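You operate a simulated robot arm through the tools that you are given. There is no shell and no other tool.

Carry out the task below with a simulated robot arm. There is one attempt and no reset: what you move stays moved.

JOB
Level the table scale by its bubble, then switch it on and tare it.
Fine: red foot knob, then the green one; the bubble sits in the red ring when you tare; leave the scale on.

Only the result counts: the job must be done as asked and must still hold three seconds after the hand-in. Knocking over, shifting, dropping, spilling or breaking anything else fails it.

ROBOT AND FRAMES
A 6-joint arm with a three-finger gripper, fixed in place. Base frame: the origin is at the foot of the arm, x ahead of it, y to its left, z up. Lengths are in cm, angles in rad, forces in N, time in s.
Its first joint turns from -2.897 to 2.897 rad. Payload 4.89 kg.
The tool frame sits at the grasp point between the pads (the TCP): z along the fingers, y along the line on which they close. The tips reach 3 cm beyond it. The gripper opens to 16.4 cm. The gripper's body begins 12.5 cm behind the TCP.
Orientation is that of the tool frame in the base frame, as a unit quaternion [w, x, y, z]. With the fingers straight down and closing along the base's y, the tool's x points along the base's -x, its y along +y and its z along -z.

CONTROLS
- The arm moves only by the tool apply_moves. Its argument "moves" is a list of rows, each a list of 3 entries, a list of its own where there are three numbers: the shift along the tool's x, y, z in cm, then the turn, a rotation vector about the tool's x, y, z in rad, then the closure, from 0 (fully open) to 1 (shut). In form: [[[tx, ty, tz], [ax, ay, az], claw], ...]. A call has 1 to 20 rows; each row shifts and turns the commanded pose from where the row before left it, along the tool's axes as they then stand. A row lasts 0.2 s, in which the tool goes at most 5 cm and 0.15 rad; a call with a longer step from one row to the next is refused whole, and so is a gripper value outside its range. A pose out of reach is approached as far as the arm can. The call stops where the force on the tool passes 40 N (or 10 N more than at its start, if that is more) or the arm is blocked; 0.2 s more then pass. Each finger travels about 10.8 cm/s and halts on what it meets, pressing with about 42 N; the grip force reading is that of the motor and also rises with nothing between the fingers. The clock runs only during rows and for 0.2 s after the last one: add rows that do not move to give the fingers time. It gives the time, the measured TCP pose, the force on the tool (base axes), the opening and the grip force at its end, in the units of the frame above (readings bear some noise), with the torque about the TCP (base axes, N m) and any sound that the robot's microphone picked up.
- Cameras (640 x 400 px; columns grow to the right, rows downward): "scene" is fixed at [5.02, -50.14, 148.53]; the picture's right is [0.46, -0.89, 0.00], its down [-0.36, -0.18, -0.92] and it looks along [0.81, 0.42, -0.40] (base axes); focal length 347 px, centre (320, 200). "wrist" rides on the gripper at [7.6, -0.2, -15.2] in the tool frame; the picture's right is [0.02, 1.00, 0.00], its down [-0.88, 0.02, -0.47] and it looks along [-0.47, 0.01, 0.88] (tool axes); focal length 247 px, centre (320, 200).
- grab_frame(camera): a new picture of that camera. The clock stands still meanwhile.
- slide_trunk(by): slides the trunk up (or, below 0, down) by that many cm; the arm rides with it, the base frame stays. It gives what a move gives, with no picture.
- measure_at(camera, pixels): for up to 12 pixels [column, row] of the newest picture of that camera ("zoom" is the newest enlarged one), the place [x, y, z] in the base frame of the surface seen there, good to about 0.2 cm. The clock stands still meanwhile.
- zoom(camera, box): a new picture of the part [left, top, right, bottom] of that camera's present view, enlarged. The clock stands still meanwhile.
- job_done(): hands the job in; it is judged then, once.

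Open the gripper and draw the arm clear of the work before you hand the job in, unless the task says otherwise.

The tools are called after "Request:" as a command line: name --argument value ..., lists and objects as JSON in quotes. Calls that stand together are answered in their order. apply_moves: Moves the arm, as the interface text tells. Its arguments: {"type":"object","properties":{"moves":{"type":"array","items":{"type":"array"}}},"required":["moves"]} The other tools are called the same way: slide_trunk (by) slides the trunk up or down; grab_frame (camera) takes a picture; measure_at (camera, pixels) gives the place of the surface under pixels of a picture; zoom (camera, box) takes an enlarged picture of a part of a camera's view; job_done () hands the job in.

At the start:

```text
clock: 0.0
tcp_pos: [51.74, 3.24, 121.79]
orientation: [-0.001, 0.0, 1.0, 0.001]
ft_force: [0.5, -0.2, -1.3]
moment: [-0.01, 0.01, 0.01]
grip_width: 16.43
grip_force: 0.0
trunk travel left (down, up): [-17.5, 21.5]
```

scene: 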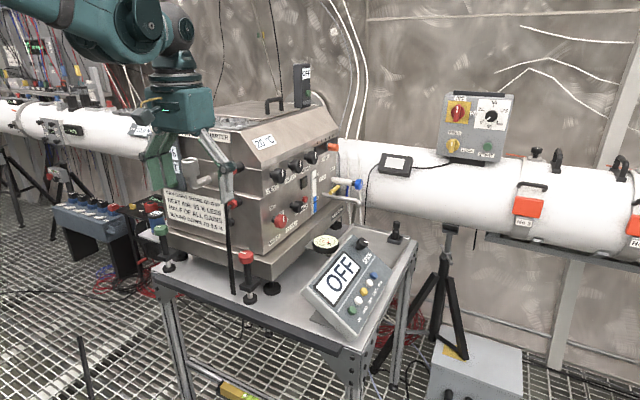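
wrist: 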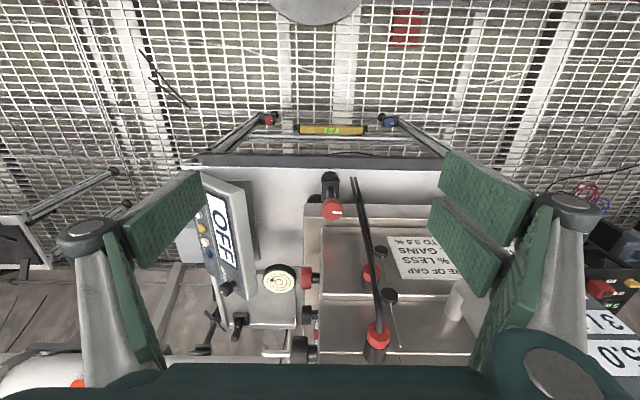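

The scene shows the scale with a display reading OFF near (340,285), a bubble level near (325,243), and red/green foot knobs near (246,270) and (162,245). I zoom in to see details.

Request:
zoom --camera "scene" --box '[280, 220, 420, 350]'

Request:
zoom --camera "scene" --box '[140, 140, 300, 310]'

Request:
zoom --camera "scene" --box '[140, 60, 420, 240]'

Request:
zoom --camera "wrist" --box '[180, 150, 480, 360]'

```text
3.08 times, centred on (350, 285) of scene
```

zoom: 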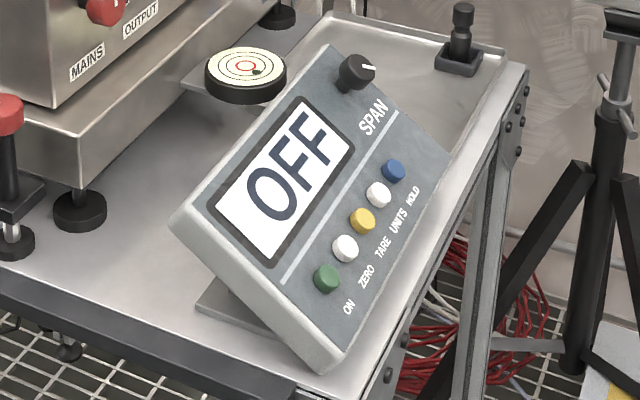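

```text
2.35 times, centred on (220, 225) of scene
```

zoom: 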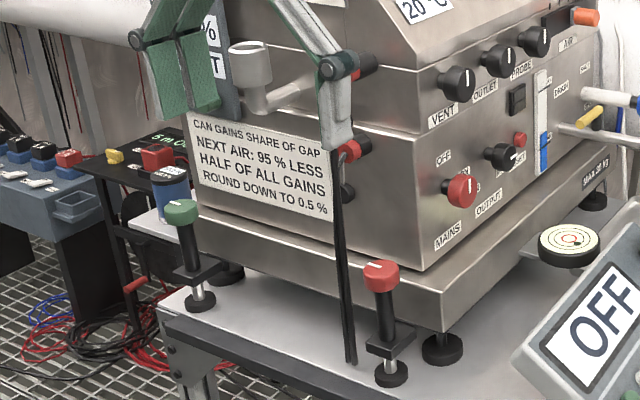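

```text
2.22 times, centred on (280, 150) of scene
```

zoom: 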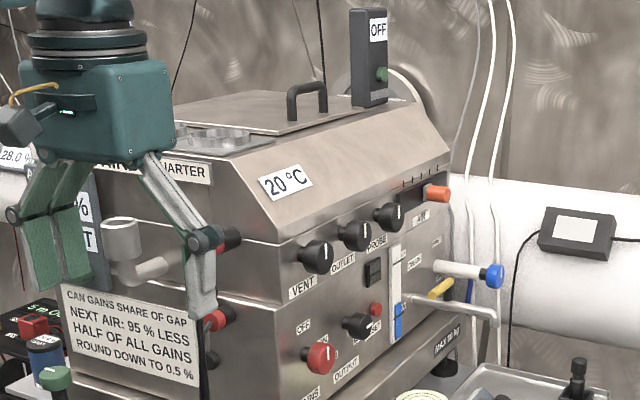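

```text
1.90 times, centred on (330, 255) of wrist
```

zoom: 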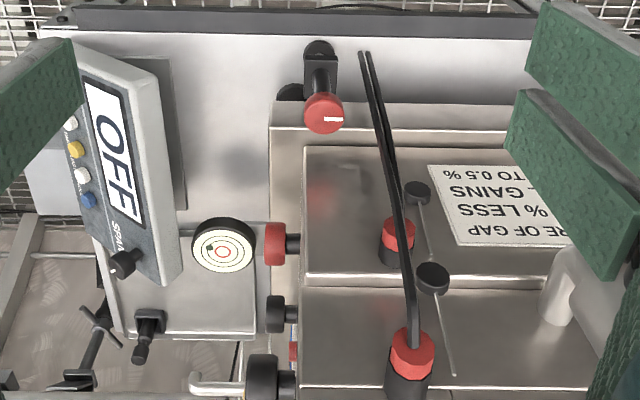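

I zoom on the two foot knobs, the bubble and the panel buttons and then measure their places.

Request:
measure_at --camera "scene" --pixels '[[246, 256], [161, 229], [325, 242], [351, 312], [358, 301], [366, 291], [373, 283], [379, 274], [233, 290], [230, 215], [250, 298], [362, 244]]'

Request:
zoom --camera "scene" --box '[305, 230, 345, 255]'

Request:
zoom --camera "scene" --box '[225, 240, 275, 310]'

Request:
zoom --camera "scene" --box '[140, 215, 190, 280]'

Request:
zoom --camera "wrist" --box '[255, 255, 305, 305]'

```text
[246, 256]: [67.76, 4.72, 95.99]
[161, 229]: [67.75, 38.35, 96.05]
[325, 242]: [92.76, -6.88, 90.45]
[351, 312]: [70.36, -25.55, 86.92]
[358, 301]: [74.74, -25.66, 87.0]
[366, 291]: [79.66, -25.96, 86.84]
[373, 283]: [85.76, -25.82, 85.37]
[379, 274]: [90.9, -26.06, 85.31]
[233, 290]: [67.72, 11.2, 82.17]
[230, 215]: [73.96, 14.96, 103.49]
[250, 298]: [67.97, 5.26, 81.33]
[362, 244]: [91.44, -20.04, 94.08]
```

```text
16.00 times, centred on (325, 242) of scene
```

zoom: 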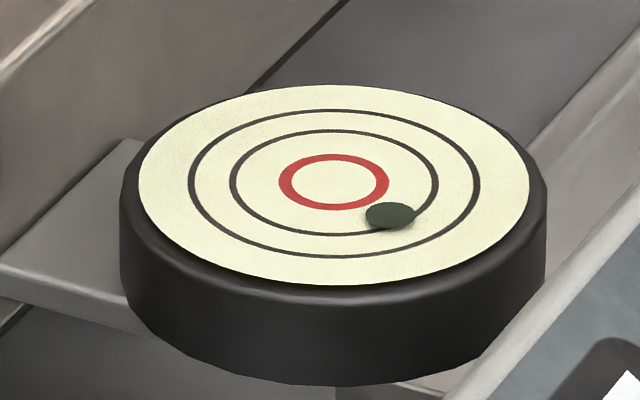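

```text
5.71 times, centred on (250, 275) of scene
```

zoom: 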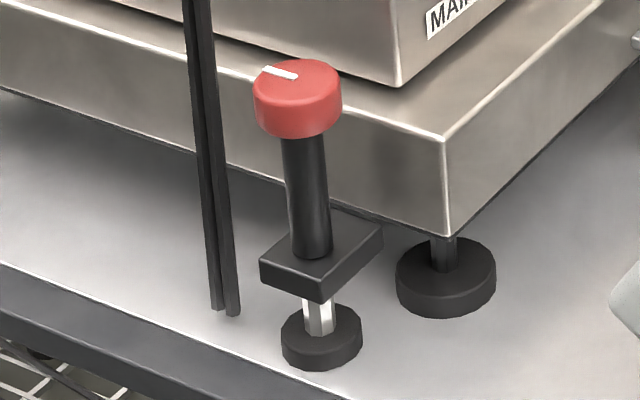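

```text
6.15 times, centred on (165, 248) of scene
```

zoom: 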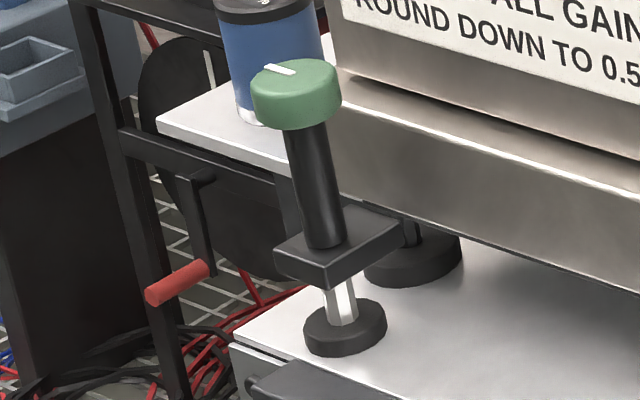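

```text
8.00 times, centred on (280, 280) of wrist
```

zoom: 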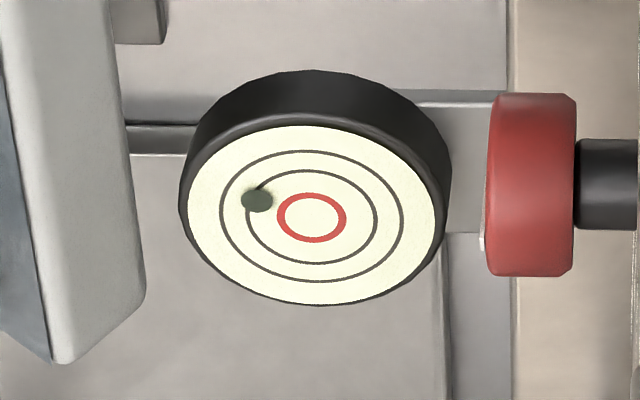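

The bubble sits toward -y and slightly -x of the ring, so the red corner reads as too high. I measure the surroundings of the knobs (rods, machine front face, platform) before approaching.

Request:
grab_frame --camera "wrist"

Request:
measure_at --camera "wrist" --pixels '[[333, 209], [330, 180], [353, 182], [360, 215], [368, 260], [376, 312], [372, 272], [400, 260], [330, 270], [330, 240], [311, 220], [390, 300]]'

Request:
measure_at --camera "scene" --pixels '[[217, 160], [229, 200], [231, 245], [236, 290], [200, 240], [265, 262], [270, 285], [200, 180], [300, 150], [246, 264], [239, 254], [253, 256]]'

Request:
zoom --camera "wrist" --box '[290, 160, 420, 250]'

```text
taken
```

wrist: 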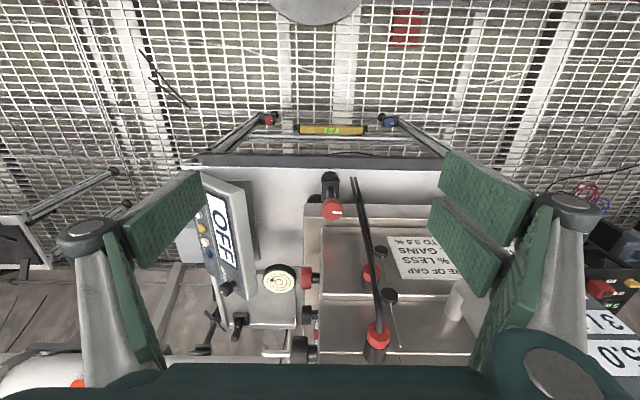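

```text
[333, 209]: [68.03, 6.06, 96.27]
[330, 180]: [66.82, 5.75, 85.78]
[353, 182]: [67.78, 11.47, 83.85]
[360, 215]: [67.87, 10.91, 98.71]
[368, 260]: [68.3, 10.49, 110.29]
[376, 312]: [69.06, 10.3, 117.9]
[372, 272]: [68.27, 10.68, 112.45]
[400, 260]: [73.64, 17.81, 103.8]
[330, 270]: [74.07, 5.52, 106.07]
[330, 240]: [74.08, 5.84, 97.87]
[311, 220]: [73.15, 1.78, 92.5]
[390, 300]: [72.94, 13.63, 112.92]
```

```text
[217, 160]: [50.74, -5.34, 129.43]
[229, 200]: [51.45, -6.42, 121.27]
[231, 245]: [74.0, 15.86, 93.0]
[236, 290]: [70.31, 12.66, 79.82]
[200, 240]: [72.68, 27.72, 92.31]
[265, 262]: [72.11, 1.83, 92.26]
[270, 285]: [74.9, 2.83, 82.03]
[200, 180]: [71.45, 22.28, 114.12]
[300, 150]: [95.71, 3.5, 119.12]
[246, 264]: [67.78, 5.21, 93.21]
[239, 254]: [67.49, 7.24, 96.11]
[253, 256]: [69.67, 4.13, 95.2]
```

```text
4.44 times, centred on (355, 205) of wrist
```

zoom: 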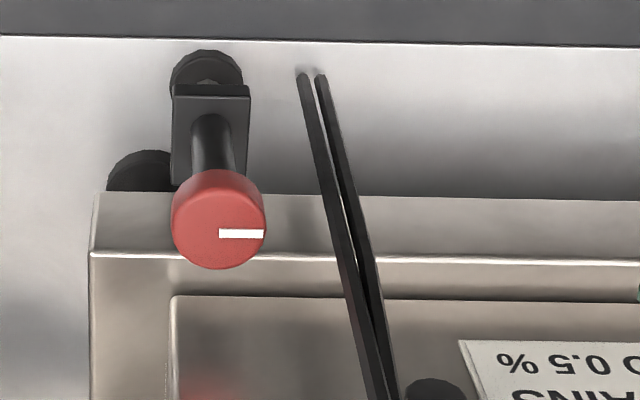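

Rods hang from a peg next to the red knob (x≈68, y≈10.5, z 83–118), so I'll grip the knob from the front with a level tool. First I locate both knob axes precisely from the rim.

Request:
zoom --camera "wrist" --box '[310, 195, 356, 224]'

Request:
measure_at --camera "zoom" --pixels '[[320, 200], [200, 240], [250, 240], [300, 240], [350, 240], [400, 240], [300, 140], [300, 180], [300, 220], [300, 260], [300, 300], [300, 320]]'

```text
13.79 times, centred on (333, 210) of wrist
```

zoom: 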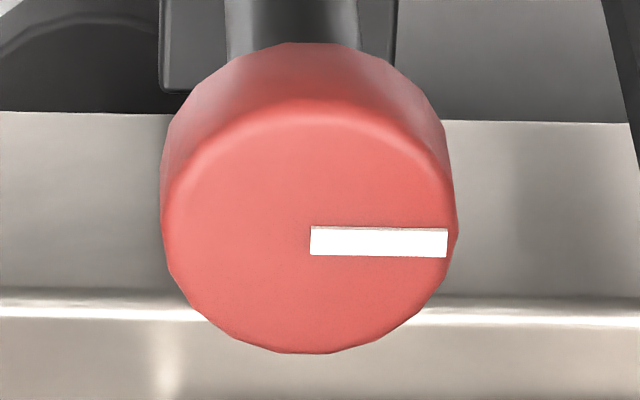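

```text
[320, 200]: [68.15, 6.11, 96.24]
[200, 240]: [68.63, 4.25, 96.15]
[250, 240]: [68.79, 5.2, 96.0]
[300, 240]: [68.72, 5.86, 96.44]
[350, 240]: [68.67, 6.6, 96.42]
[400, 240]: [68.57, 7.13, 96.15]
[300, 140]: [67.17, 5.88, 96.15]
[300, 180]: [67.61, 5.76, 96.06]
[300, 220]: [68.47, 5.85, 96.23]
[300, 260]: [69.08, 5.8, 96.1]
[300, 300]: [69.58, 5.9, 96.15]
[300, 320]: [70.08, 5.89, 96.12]
```

The red knob's top centre is ≈(68.6, 5.9, 96.1), radius ≈2.1, with its mark pointing to +y and the rods about 4.7 cm from the axis. I narrow the gripper, shift slightly forward and pitch the tool to horizontal well in front of the table.

Request:
apply_moves --moves '[[[-4.0, 2.6, 0], [0, 0, 0], 0.66], [[0, 0, 0], [0, -0.1428, 0], 0.66], [[0, 0, 0], [0, -0.1428, 0], 0.66], [[0, 0, 0], [0, -0.1428, 0], 0.66], [[0, 0, 0], [0, -0.1428, 0], 0.66], [[0, 0, 0], [0, -0.1428, 0], 0.66], [[0, 0, 0], [0, -0.1428, 0], 0.66], [[0, 0, 0], [0, -0.1428, 0], 0.66], [[0, 0, 0], [0, -0.1428, 0], 0.66], [[0, 0, 0], [0, -0.1428, 0], 0.66], [[0, 0, 0], [0, -0.1428, 0], 0.66], [[0, 0, 0], [0, -0.1428, 0], 0.66], [[0, 0, 0], [0, 0, 0], 0.66]]'

Request:
grab_frame --camera "scene"

Request:
grab_frame --camera "wrist"

```text
clock: 2.8
tcp_pos: [55.49, 6.0, 121.68]
orientation: [0.708, 0.0, 0.706, 0.0]
ft_force: [-1.7, -0.9, 0.6]
moment: [0.01, -0.01, 0.04]
grip_width: 5.56
grip_force: 0.1
trunk travel left (down, up): [-17.5, 21.5]
```

```text
taken
```

scene: 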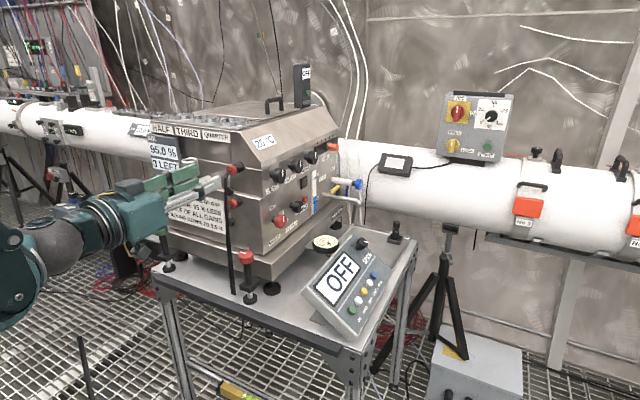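

```text
taken
```

wrist: 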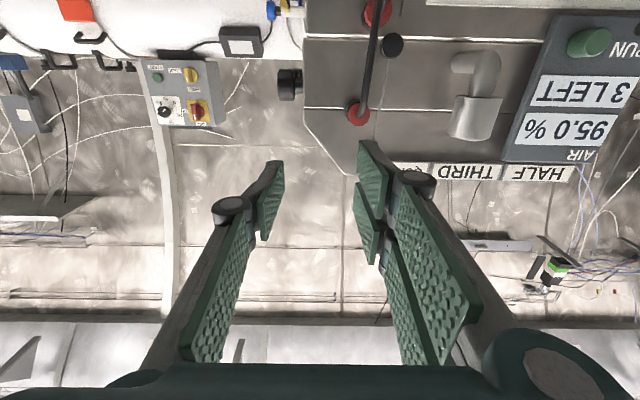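

The tool is level at (55.5, 6.0, 121.7). I zoom in on the gripper to judge how far the finger knuckles stick out before going near the rods.

Request:
zoom --camera "scene" --box '[100, 140, 260, 260]'

Request:
zoom --camera "wrist" --box '[160, 100, 500, 320]'

Request:
measure_at --camera "wrist" --pixels '[[415, 178], [425, 190], [395, 170], [229, 204], [364, 143], [275, 163], [380, 185], [465, 300], [430, 260], [372, 100], [358, 112], [366, 220]]'

```text
3.33 times, centred on (180, 200) of scene
```

zoom: 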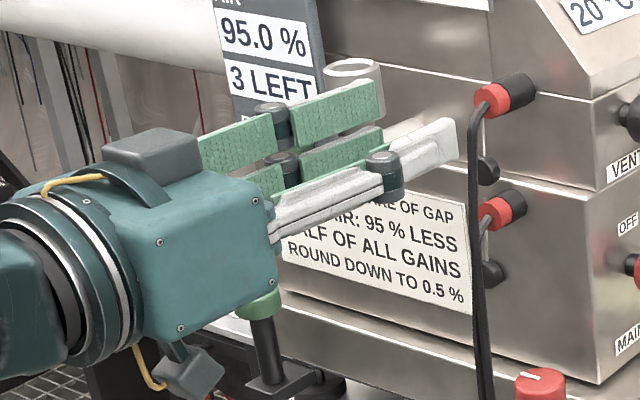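

```text
1.82 times, centred on (330, 210) of wrist
```

zoom: 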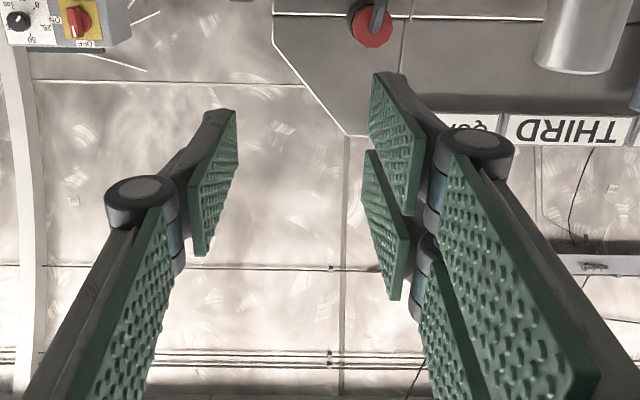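

```text
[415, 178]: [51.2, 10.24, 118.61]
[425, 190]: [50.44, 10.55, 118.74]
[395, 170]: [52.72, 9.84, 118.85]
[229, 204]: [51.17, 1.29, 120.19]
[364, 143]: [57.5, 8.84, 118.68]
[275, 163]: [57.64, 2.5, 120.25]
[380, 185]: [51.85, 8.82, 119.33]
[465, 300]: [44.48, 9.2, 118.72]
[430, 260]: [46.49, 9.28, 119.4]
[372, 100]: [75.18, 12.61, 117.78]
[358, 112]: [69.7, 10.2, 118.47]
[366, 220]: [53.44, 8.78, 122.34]
```

The +y side carries two stacked pads and the -y side one; knuckles reach 4.5 cm laterally but sit well behind the tips, so they clear the rods. I descend in front of the table to the knob height z≈94.7.

Request:
apply_moves --moves '[[[4.5, 0, 0], [0, 0, 0], 0.66], [[4.5, 0, 0], [0, 0, 0], 0.66], [[4.5, 0, 0], [0, 0, 0], 0.66], [[4.5, 0, 0], [0, 0, 0], 0.66], [[4.5, 0, 0], [0, 0, 0], 0.66], [[4.4, 0, 0], [0, 0, 0], 0.66], [[0, 0, 0], [0, 0, 0], 0.66], [[0, 0, 0], [0, 0, 0], 0.66]]'

Request:
grab_frame --camera "scene"

Request:
zoom --camera "scene" --box '[160, 200, 300, 310]'

Request:
grab_frame --camera "wrist"

```text
clock: 4.6
tcp_pos: [55.89, 5.74, 118.61]
orientation: [0.706, 0.0, 0.708, 0.0]
ft_force: [1.0, -0.2, -0.3]
moment: [0.01, -0.02, 0.04]
grip_width: 5.6
grip_force: 0.2
out of reach, approached as far as the arm can: row 1, 2, 3, 4, 5, 6
trunk travel left (down, up): [-17.5, 21.5]
```

```text
taken
```

scene: 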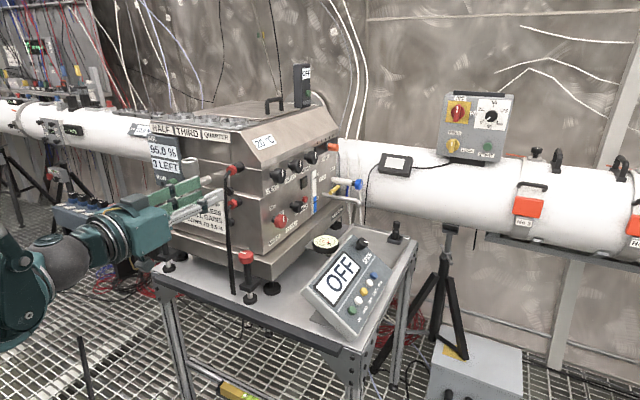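

```text
3.64 times, centred on (230, 255) of scene
```

zoom: 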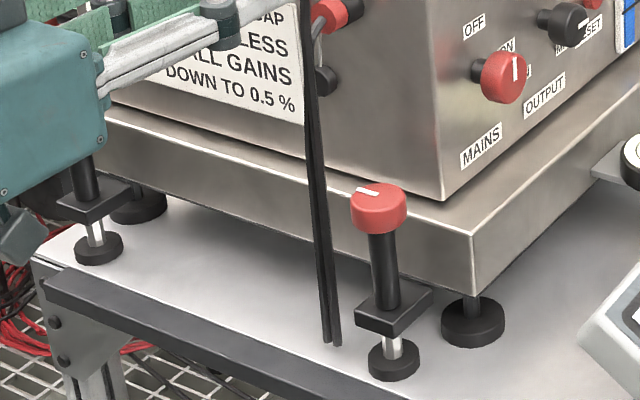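

```text
taken
```

wrist: 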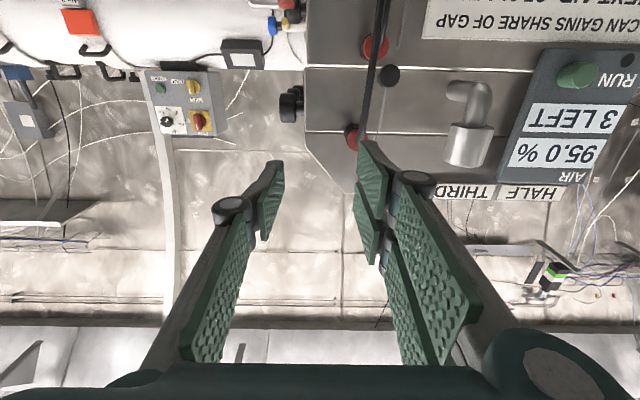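

The level tool cannot go lower than ≈118.6 at this trunk height, so I slide the trunk down 17 cm and will then tilt the tool a bit below horizontal.

Request:
slide_trunk --by -17

Request:
grab_frame --camera "scene"

```text
clock: 6.5
tcp_pos: [55.84, 5.7, 101.79]
orientation: [0.706, 0.0, 0.708, 0.0]
ft_force: [-0.6, -0.2, -0.9]
moment: [0.04, 0.02, 0.0]
grip_width: 5.58
grip_force: 0.2
trunk travel left (down, up): [-0.5, 38.5]
```

```text
taken
```

scene: 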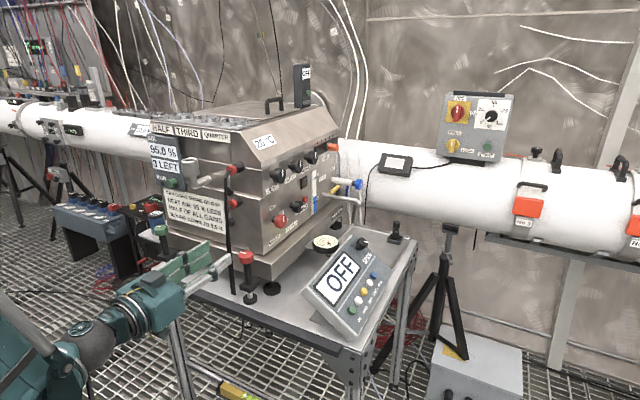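

Now TCP is at z≈101.8. I tilt the tool 0.45 rad nose-down and see whether it follows the command cleanly.

Request:
apply_moves --moves '[[[0, 0, 0], [0, 0.15, 0], 0.66], [[0, 0, 0], [0, 0.15, 0], 0.66], [[0, 0, 0], [0, 0.15, 0], 0.66], [[0, 0, 0], [0, 0, 0], 0.66]]'

```text
clock: 7.5
tcp_pos: [55.7, 5.8, 101.74]
orientation: [0.53, 0.0, 0.848, 0.0]
ft_force: [-3.1, -0.4, 0.9]
moment: [0.02, -0.12, 0.11]
grip_width: 5.58
grip_force: 0.0
trunk travel left (down, up): [-0.5, 38.5]
```

Tilt is 0.453 rad (tool z ≈ (0.90, 0, -0.44)). I now move straight down 6.2 cm.

Request:
apply_moves --moves '[[[1.86, 0, 0.9], [0, 0, 0], 0.66], [[1.86, 0, 0.91], [0, 0, 0], 0.66], [[1.85, 0, 0.91], [0, 0, 0], 0.66], [[0, 0, 0], [0, 0, 0], 0.66]]'

Request:
zoom --camera "scene" --box '[160, 220, 300, 310]'

Request:
grab_frame --camera "wrist"

```text
clock: 8.5
tcp_pos: [55.96, 5.67, 95.42]
orientation: [0.531, 0.0, 0.847, 0.0]
ft_force: [0.4, -0.2, 0.4]
moment: [0.02, 0.02, 0.02]
grip_width: 5.59
grip_force: 0.2
trunk travel left (down, up): [-0.5, 38.5]
```

```text
4.44 times, centred on (230, 265) of scene
```

zoom: 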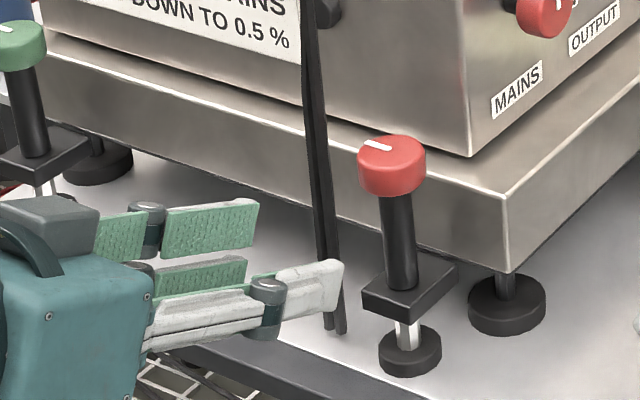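

```text
taken
```

wrist: 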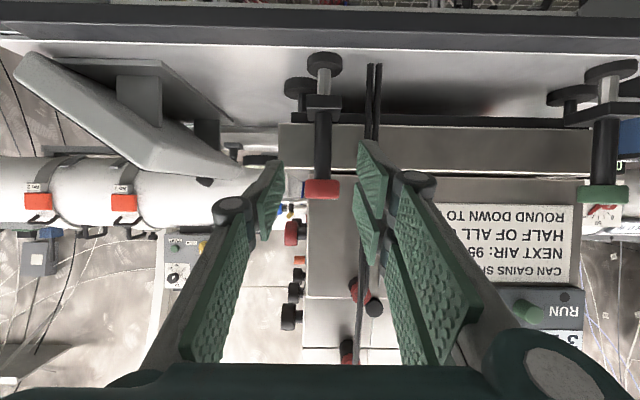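

The knob is seen at (322,188), between the pads. I measure its left/right edges and the rods from this close view to check the lateral centring.

Request:
zoom --camera "wrist" --box '[270, 130, 400, 220]'

Request:
measure_at --camera "wrist" --pixels '[[322, 188], [306, 188], [338, 188], [322, 182], [322, 195], [322, 160], [316, 160], [329, 160], [370, 110], [377, 110], [322, 105], [375, 80]]'

```text
4.44 times, centred on (335, 175) of wrist
```

zoom: 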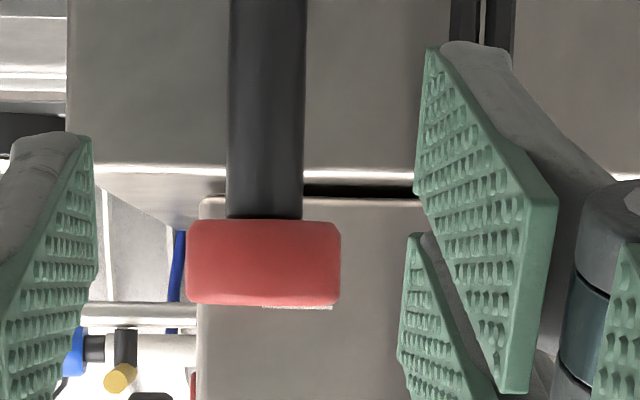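

```text
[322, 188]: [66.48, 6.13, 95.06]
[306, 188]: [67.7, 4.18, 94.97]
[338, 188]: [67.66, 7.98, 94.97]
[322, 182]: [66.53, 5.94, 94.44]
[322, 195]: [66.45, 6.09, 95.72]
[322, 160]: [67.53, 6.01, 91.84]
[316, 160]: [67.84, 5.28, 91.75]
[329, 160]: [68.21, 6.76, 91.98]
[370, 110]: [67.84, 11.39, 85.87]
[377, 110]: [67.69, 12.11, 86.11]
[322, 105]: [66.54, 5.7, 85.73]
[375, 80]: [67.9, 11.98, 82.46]
```

The knob axis is ≈(68.55, 6.07), body z 94.1–96.1, rods at y≈11. I advance so the pads straddle the knob (TCP ≈ (67.2, 6.07, 95.8)).

Request:
apply_moves --moves '[[[-1.046, 0.2, 1.992], [0, 0, 0], 0.67], [[-1.046, 0.2, 1.992], [0, 0, 0], 0.67], [[-1.046, 0, 1.992], [0, 0, 0], 0.67], [[-1.046, 0, 1.992], [0, 0, 0], 0.67], [[-1.046, 0, 1.992], [0, 0, 0], 0.67], [[0, 0, 0], [0, 0, 0], 0.67]]'

Request:
zoom --camera "scene" --box '[180, 220, 300, 300]'

Request:
grab_frame --camera "wrist"

Request:
zoom --camera "wrist" --box '[260, 120, 420, 240]'

```text
clock: 9.9
tcp_pos: [67.18, 6.28, 95.97]
orientation: [0.531, 0.0, 0.848, 0.0]
ft_force: [-0.1, -0.4, 0.2]
moment: [-0.02, -0.02, 0.04]
grip_width: 5.41
grip_force: 0.1
trunk travel left (down, up): [-0.5, 38.5]
```

```text
5.00 times, centred on (240, 260) of scene
```

zoom: 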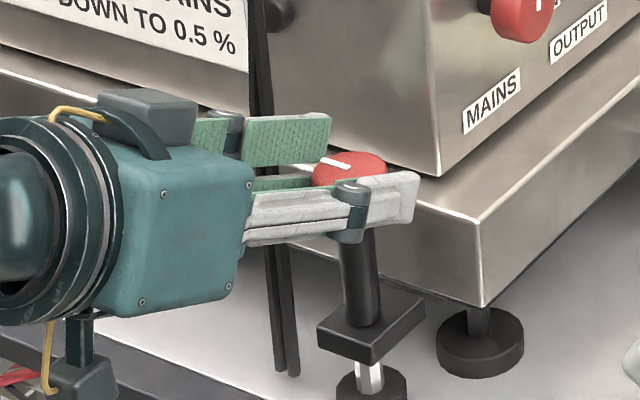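

```text
taken
```

wrist: 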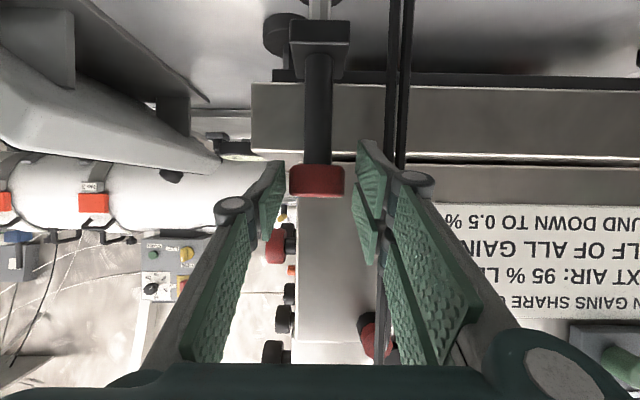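

```text
3.33 times, centred on (340, 180) of wrist
```

zoom: 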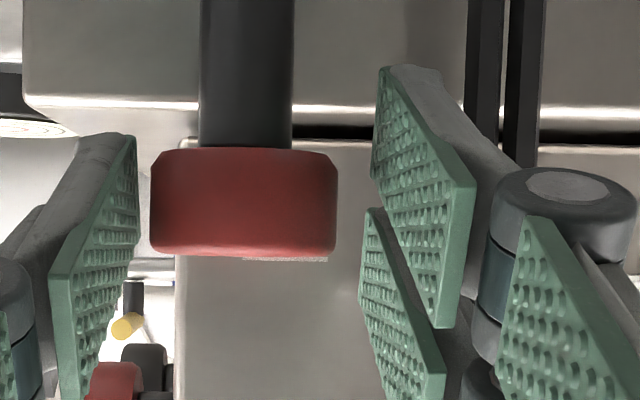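

The knob sits between the pads, about 0.15 cm nearer the -y pad. I shift -0.18 in y and close on it.

Request:
apply_moves --moves '[[[0, -0.18, 0], [0, 0, 0], 0.67], [[0, 0, 0], [0, 0, 0], 0.72], [[0, 0, 0], [0, 0, 0], 0.76], [[0, 0, 0], [0, 0, 0], 0.8], [[0, 0, 0], [0, 0, 0], 0.8]]'

Request:
zoom --camera "scene" --box '[180, 220, 300, 300]'

Request:
zoom --camera "wrist" --box '[260, 120, 420, 240]'

Request:
zoom --camera "scene" --box '[305, 230, 345, 255]'

```text
clock: 11.1
tcp_pos: [67.12, 5.97, 95.94]
orientation: [0.531, 0.0, 0.848, 0.0]
ft_force: [2.1, -7.7, 1.3]
moment: [-0.16, -0.09, -0.1]
grip_width: 4.11
grip_force: 44.9
trunk travel left (down, up): [-0.5, 38.5]
```

```text
5.00 times, centred on (240, 260) of scene
```

zoom: 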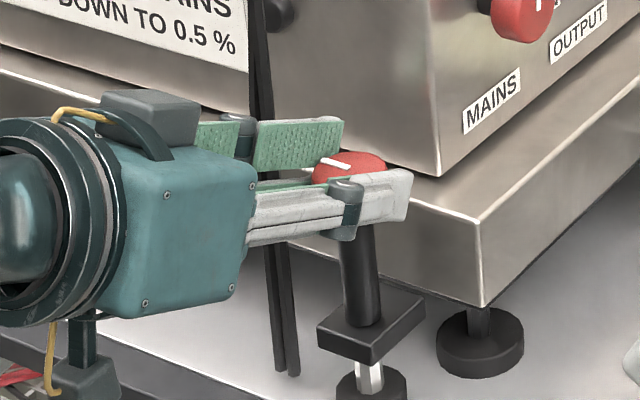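

```text
3.33 times, centred on (340, 180) of wrist
```

zoom: 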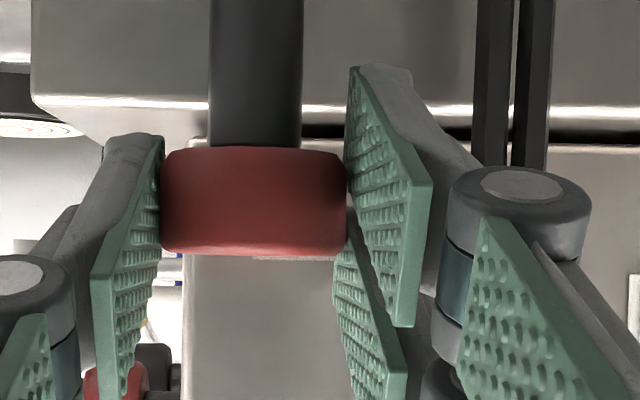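

```text
16.00 times, centred on (325, 242) of scene
```

zoom: 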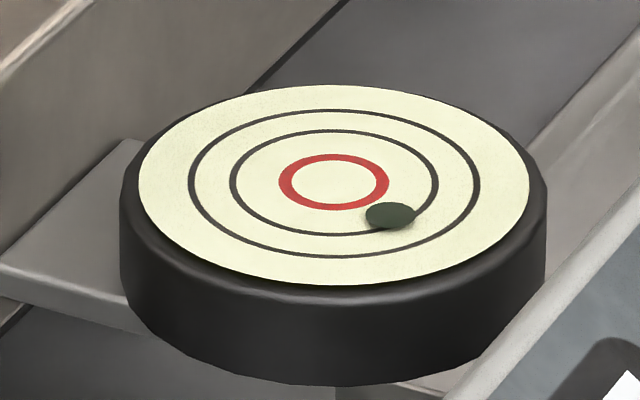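

Gripped (4.11 cm wide, 45 N). I turn 0.3 rad counter-clockwise (seen from above) about the knob axis, moving the TCP along the arc, and look at the bubble.

Request:
apply_moves --moves '[[[-0.003, -0.143, 0.006], [-0.09, 0, -0.0437], 0.8], [[-0.003, -0.143, 0.006], [-0.09, 0, -0.0437], 0.8], [[-0.003, -0.143, 0.006], [-0.09, 0, -0.0437], 0.8], [[0, 0, 0], [0, 0, 0], 0.8]]'

Request:
zoom --camera "scene" --box '[180, 220, 300, 300]'

Request:
zoom --camera "scene" --box '[305, 230, 345, 255]'

```text
clock: 12.1
tcp_pos: [67.13, 5.6, 95.94]
orientation: [0.525, -0.127, 0.838, 0.08]
ft_force: [18.7, -2.6, 25.1]
moment: [0.47, -0.55, -0.13]
grip_width: 4.09
grip_force: 45.1
trunk travel left (down, up): [-0.5, 38.5]
```

```text
5.00 times, centred on (240, 260) of scene
```

zoom: 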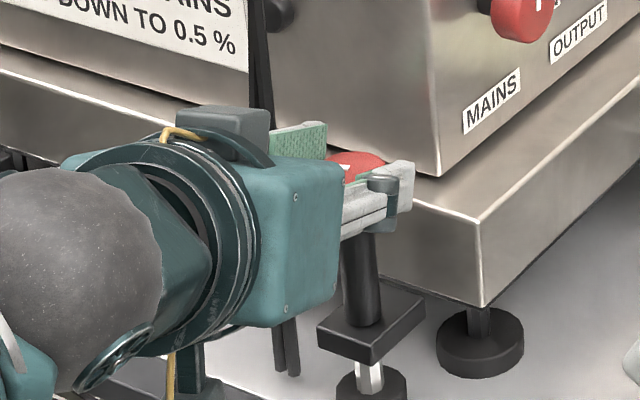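

```text
16.00 times, centred on (325, 242) of scene
```

zoom: 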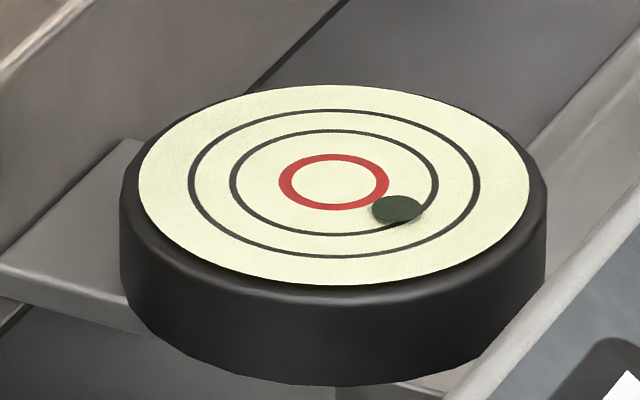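

The knob turned 0.3 rad and the bubble moved from (390,215) to (397,208) in the zoom, i.e. mostly toward +x. I hold a moment to see whether it has settled, zooming tighter.

Request:
apply_moves --moves '[[[0, 0, 0], [0, 0, 0], 0.8], [[0, 0, 0], [0, 0, 0], 0.8], [[0, 0, 0], [0, 0, 0], 0.8], [[0, 0, 0], [0, 0, 0], 0.8]]'

Request:
zoom --camera "scene" --box '[311, 233.5, 340, 250.5]'

Request:
zoom --camera "scene" --box '[210, 225, 280, 270]'

Request:
grab_frame --camera "wrist"

```text
clock: 13.1
tcp_pos: [67.29, 5.57, 96.01]
orientation: [0.526, -0.126, 0.838, 0.079]
ft_force: [0.4, -2.1, 8.4]
moment: [0.17, -0.14, 0.0]
grip_width: 4.1
grip_force: 44.6
trunk travel left (down, up): [-0.5, 38.5]
stopped in row 4: the force on the tool passed its limit at 42 N (the readings are from after the stop); the commanded pose is now the measured one
```

```text
16.00 times, centred on (326, 242) of scene
```

zoom: 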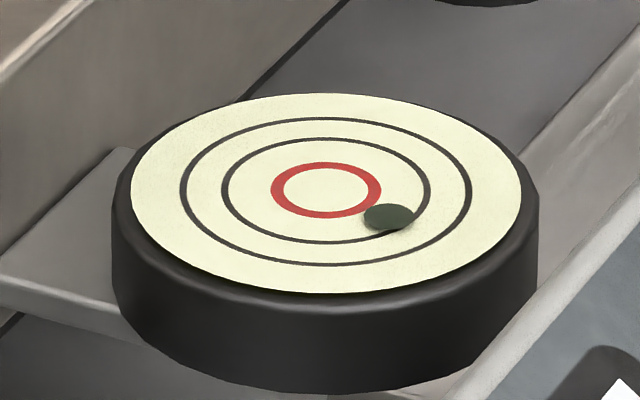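

```text
8.89 times, centred on (245, 248) of scene
```

zoom: 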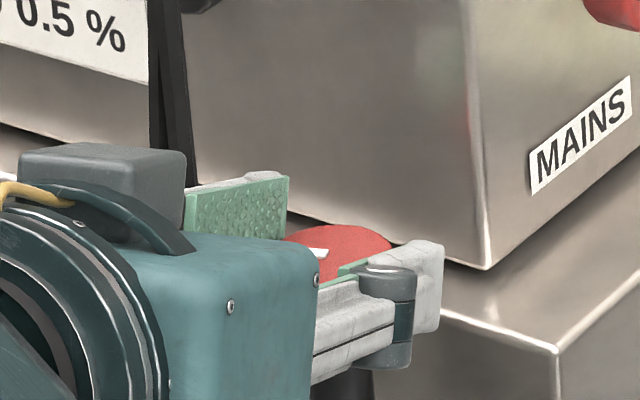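

```text
taken
```

wrist: 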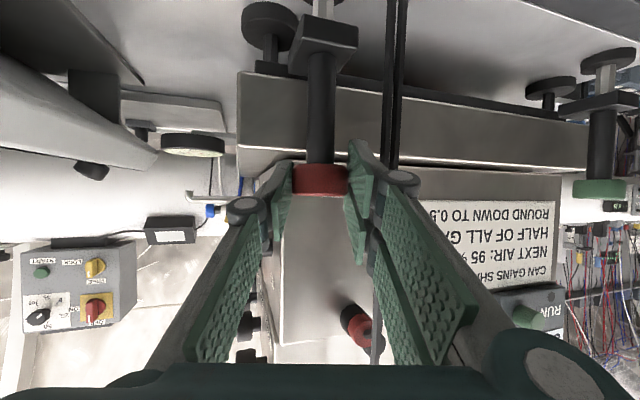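

The command has re-synced to the measured pose and the bubble is steady at offset (+62,+26) px, mainly needing +x from red. I turn another 0.2 rad ccw in small steps.

Request:
apply_moves --moves '[[[-0.003, -0.143, 0.006], [-0.09, 0, -0.0437], 0.8], [[-0.003, -0.143, 0.006], [-0.09, 0, -0.0437], 0.8]]'

Request:
zoom --camera "scene" --box '[314, 235, 334, 247.5]'

Request:
zoom --camera "scene" --box '[210, 225, 280, 270]'

```text
clock: 13.7
tcp_pos: [67.3, 5.35, 96.0]
orientation: [0.515, -0.21, 0.821, 0.132]
ft_force: [-1.4, -14.1, 10.8]
moment: [0.31, 0.27, -0.17]
grip_width: 4.09
grip_force: 44.7
trunk travel left (down, up): [-0.5, 38.5]
```

```text
16.00 times, centred on (324, 241) of scene
```

zoom: 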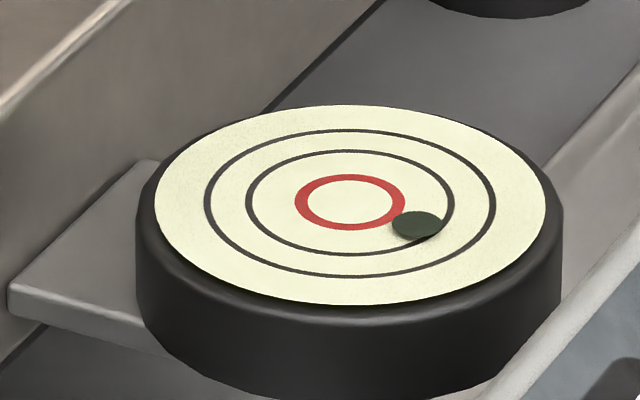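

```text
8.89 times, centred on (245, 248) of scene
```

zoom: 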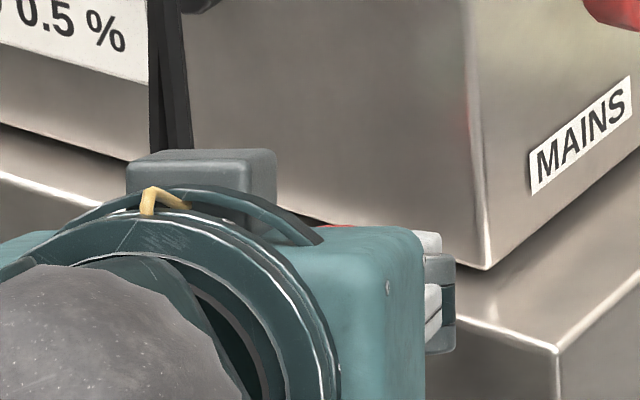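

Bubble now at offset (+67,+23) px from the ring centre, ≈(-9, -80) in base x/y; red moves it about +42 px/rad in x. I turn another 0.2 rad.

Request:
apply_moves --moves '[[[-0.003, -0.143, 0.006], [-0.09, 0, -0.0437], 0.8], [[-0.003, -0.143, 0.006], [-0.09, 0, -0.0437], 0.8]]'

Request:
zoom --camera "scene" --box '[314, 235, 334, 247.5]'

Request:
grab_frame --camera "scene"

Request:
grab_frame --camera "wrist"

```text
clock: 14.2
tcp_pos: [67.53, 5.07, 95.99]
orientation: [0.499, -0.29, 0.796, 0.182]
ft_force: [7.4, -14.9, 18.6]
moment: [-0.01, 0.01, -0.27]
grip_width: 4.11
grip_force: 44.8
trunk travel left (down, up): [-0.5, 38.5]
```

```text
16.00 times, centred on (324, 241) of scene
```

zoom: 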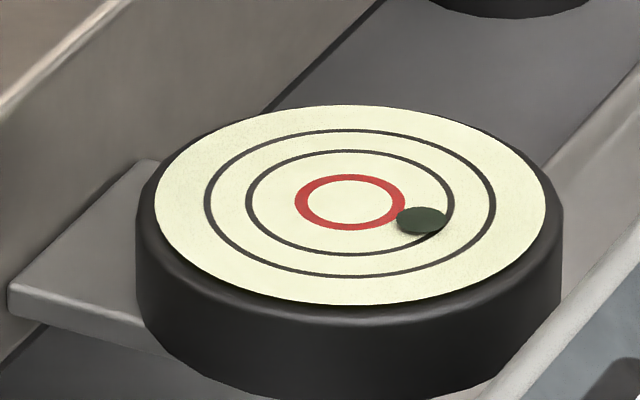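

```text
taken
```

scene: 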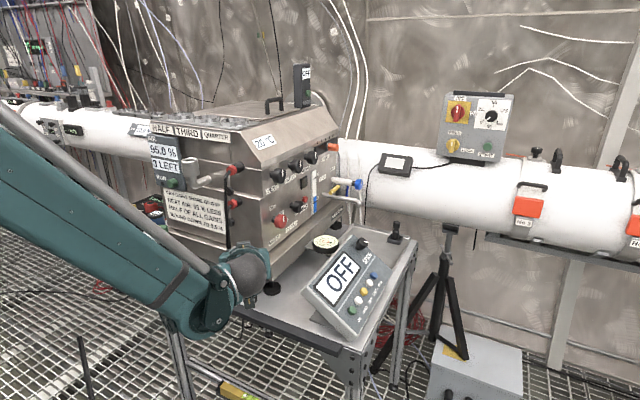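

```text
taken
```

wrist: 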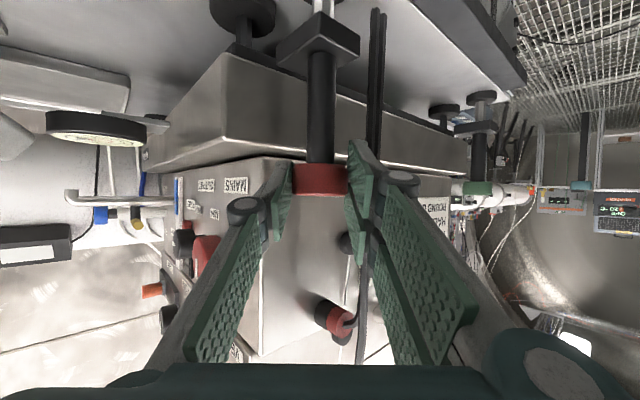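

Bubble offset is now (+72,+17) px, i.e. x≈+3, y≈-79: red's axis (x) is about centred. I open just slightly (rods are near the +y pad tip), back off along the tool axis, and then inspect from above.

Request:
apply_moves --moves '[[[0, 0, 0], [0, 0, 0], 0.714], [[0, 0, 0], [0, 0, 0], 0.714], [[0, 0, -0.8], [0, 0, 0], 0.714], [[0, 0, -1.5], [0, 0, 0], 0.714], [[0, 0, -2], [0, 0, 0], 0.714], [[0, 0, -3], [0, 0, 0], 0.714], [[0, 0, -3], [0, 0, 0], 0.714], [[0, 0, 0], [0, 0, 0], 0.714]]'

Request:
zoom --camera "scene" --box '[314, 235, 334, 247.5]'

Request:
grab_frame --camera "wrist"

```text
clock: 16.1
tcp_pos: [60.56, -0.84, 100.5]
orientation: [0.498, -0.291, 0.796, 0.183]
ft_force: [-0.1, 0.4, -0.6]
moment: [0.0, 0.02, 0.04]
grip_width: 4.69
grip_force: 0.1
trunk travel left (down, up): [-0.5, 38.5]
```

```text
16.00 times, centred on (324, 241) of scene
```

zoom: 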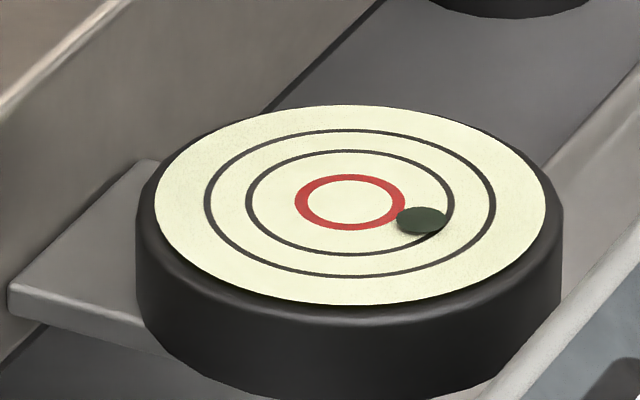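

```text
taken
```

wrist: 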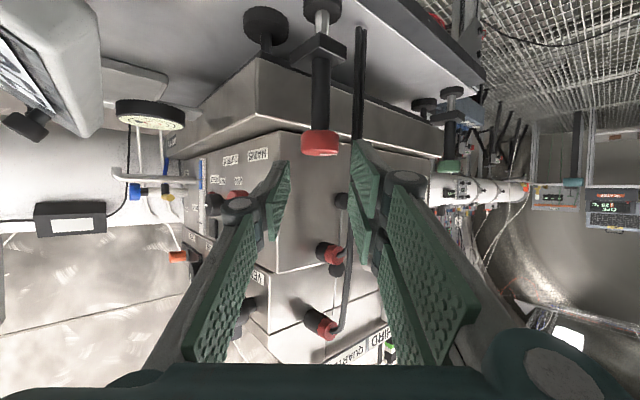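

Released cleanly; the bubble stayed put. I measure positions of the ring centre and bubble in this zoom and also view it from the wrist.

Request:
zoom --camera "wrist" --box '[110, 95, 190, 145]'

Request:
zoom --camera "scene" --box '[314, 235, 334, 247.5]'

Request:
measure_at --camera "zoom" --pixels '[[350, 203], [422, 220], [160, 203], [540, 205], [350, 110], [350, 300], [298, 203], [402, 203], [350, 177], [350, 229]]'

```text
8.00 times, centred on (150, 120) of wrist
```

zoom: 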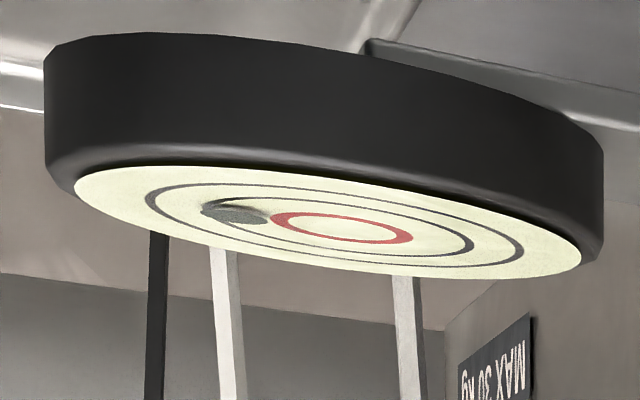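

```text
16.00 times, centred on (324, 241) of scene
```

zoom: 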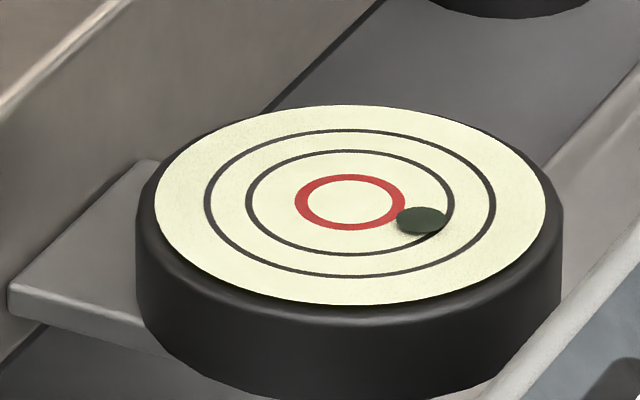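

```text
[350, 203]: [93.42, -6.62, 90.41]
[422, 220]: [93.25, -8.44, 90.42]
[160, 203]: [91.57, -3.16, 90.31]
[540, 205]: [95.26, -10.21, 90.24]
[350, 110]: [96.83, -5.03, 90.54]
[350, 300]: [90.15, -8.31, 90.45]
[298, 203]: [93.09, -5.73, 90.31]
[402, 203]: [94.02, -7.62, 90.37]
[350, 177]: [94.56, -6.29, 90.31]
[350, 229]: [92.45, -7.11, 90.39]
```

Fit gives the bubble at (+0.10, -1.63) cm from the ring centre: red's axis is centred, the remainder is pure -y, for green. I raise the arm slightly and take a scene picture to locate the green knob and its neighbours.

Request:
apply_moves --moves '[[[0, 0, -4], [0, 0, 0], 0.66], [[0, 0, -4], [0, 0, 0], 0.66], [[0, 0, 0], [0, 0, 0], 0.66]]'

Request:
grab_frame --camera "scene"

Request:
grab_frame --camera "wrist"

```text
clock: 16.9
tcp_pos: [54.88, -5.57, 104.01]
orientation: [0.498, -0.29, 0.796, 0.182]
ft_force: [0.4, 0.1, -0.6]
moment: [0.04, 0.01, 0.04]
grip_width: 5.56
grip_force: 0.0
trunk travel left (down, up): [-0.5, 38.5]
```

```text
taken
```

scene: 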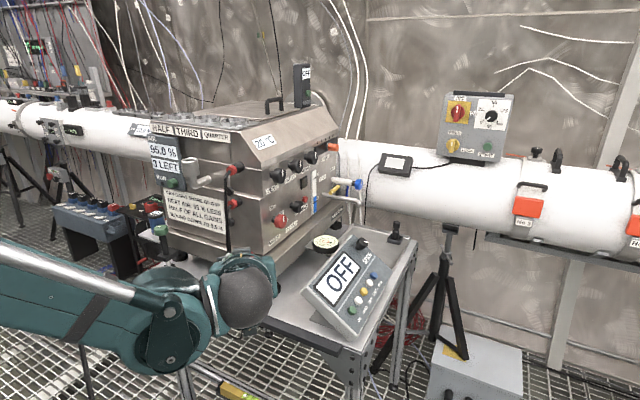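

```text
taken
```

wrist: 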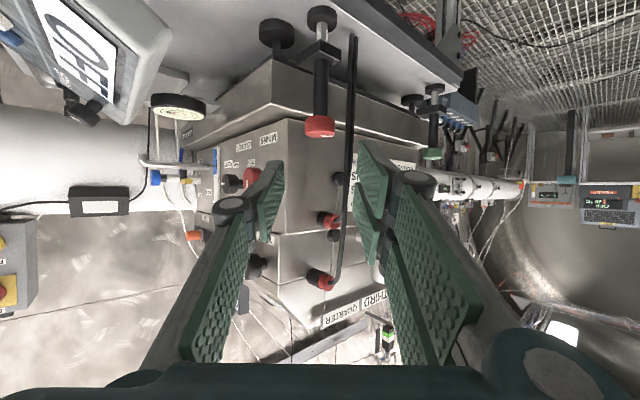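

I measure the green knob and the equipment to its left (boxes near (75,215), (125,205), bottle near (158,205)).

Request:
measure_at --camera "scene" --pixels '[[161, 229], [157, 218], [157, 210], [127, 205], [145, 205], [115, 210], [95, 230], [75, 215], [70, 235], [160, 265], [185, 245], [170, 184]]'

Request:
zoom --camera "scene" --box '[40, 170, 200, 270]'

```text
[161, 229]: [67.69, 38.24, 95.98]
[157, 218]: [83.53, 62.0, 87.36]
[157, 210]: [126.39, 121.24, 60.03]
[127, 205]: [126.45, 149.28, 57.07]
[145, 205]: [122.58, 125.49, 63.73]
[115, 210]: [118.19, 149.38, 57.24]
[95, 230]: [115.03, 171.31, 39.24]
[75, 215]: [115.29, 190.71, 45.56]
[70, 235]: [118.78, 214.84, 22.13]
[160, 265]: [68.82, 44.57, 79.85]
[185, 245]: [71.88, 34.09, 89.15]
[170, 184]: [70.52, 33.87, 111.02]
```

```text
4.00 times, centred on (120, 220) of scene
```

zoom: 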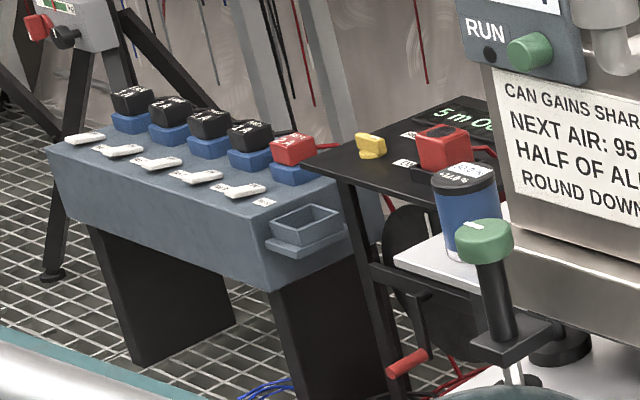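

The neighbours are far off; only the green knob matters. I shift 34 cm in +y, staying well in front of the table, to view the green knob with the wrist camera.

Request:
apply_moves --moves '[[[-1.2, 3.25, 2.46], [0, 0, 0], 0.66], [[-1.2, 3.25, 2.46], [0, 0, 0], 0.66], [[-1.2, 3.25, 2.46], [0, 0, 0], 0.66], [[-1.2, 3.25, 2.46], [0, 0, 0], 0.66], [[-1.2, 3.25, 2.46], [0, 0, 0], 0.66], [[-1.2, 3.25, 2.46], [0, 0, 0], 0.66], [[-1.2, 3.25, 2.46], [0, 0, 0], 0.66], [[-1.2, 3.25, 2.46], [0, 0, 0], 0.66], [[0, 0, 0], [0, 0, 0], 0.66]]'

Request:
grab_frame --camera "wrist"

Request:
grab_frame --camera "scene"

```text
clock: 18.9
tcp_pos: [54.85, 28.64, 103.88]
orientation: [0.499, -0.29, 0.796, 0.182]
ft_force: [0.0, -0.4, -0.2]
moment: [0.04, -0.02, 0.0]
grip_width: 5.59
grip_force: 0.1
trunk travel left (down, up): [-0.5, 38.5]
```

```text
taken
```

wrist: 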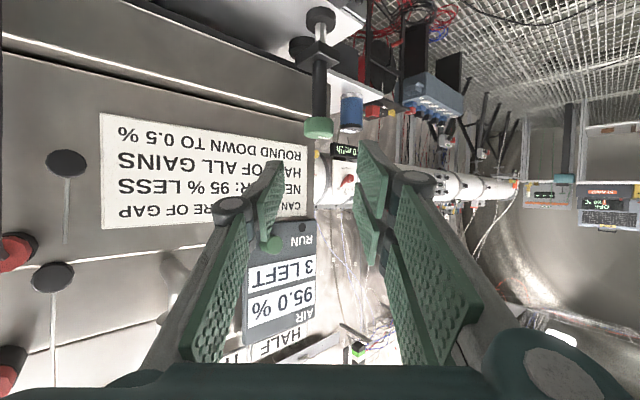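

```text
taken
```

scene: 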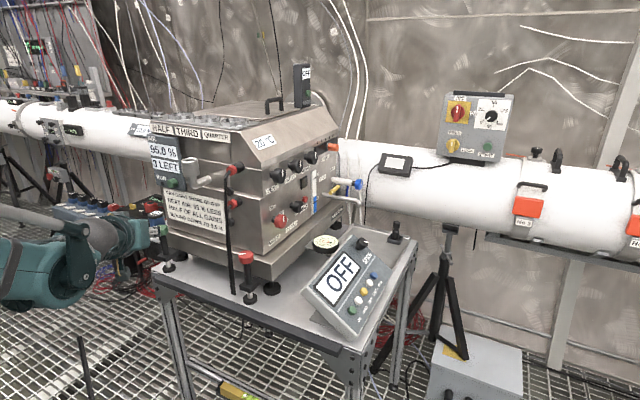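

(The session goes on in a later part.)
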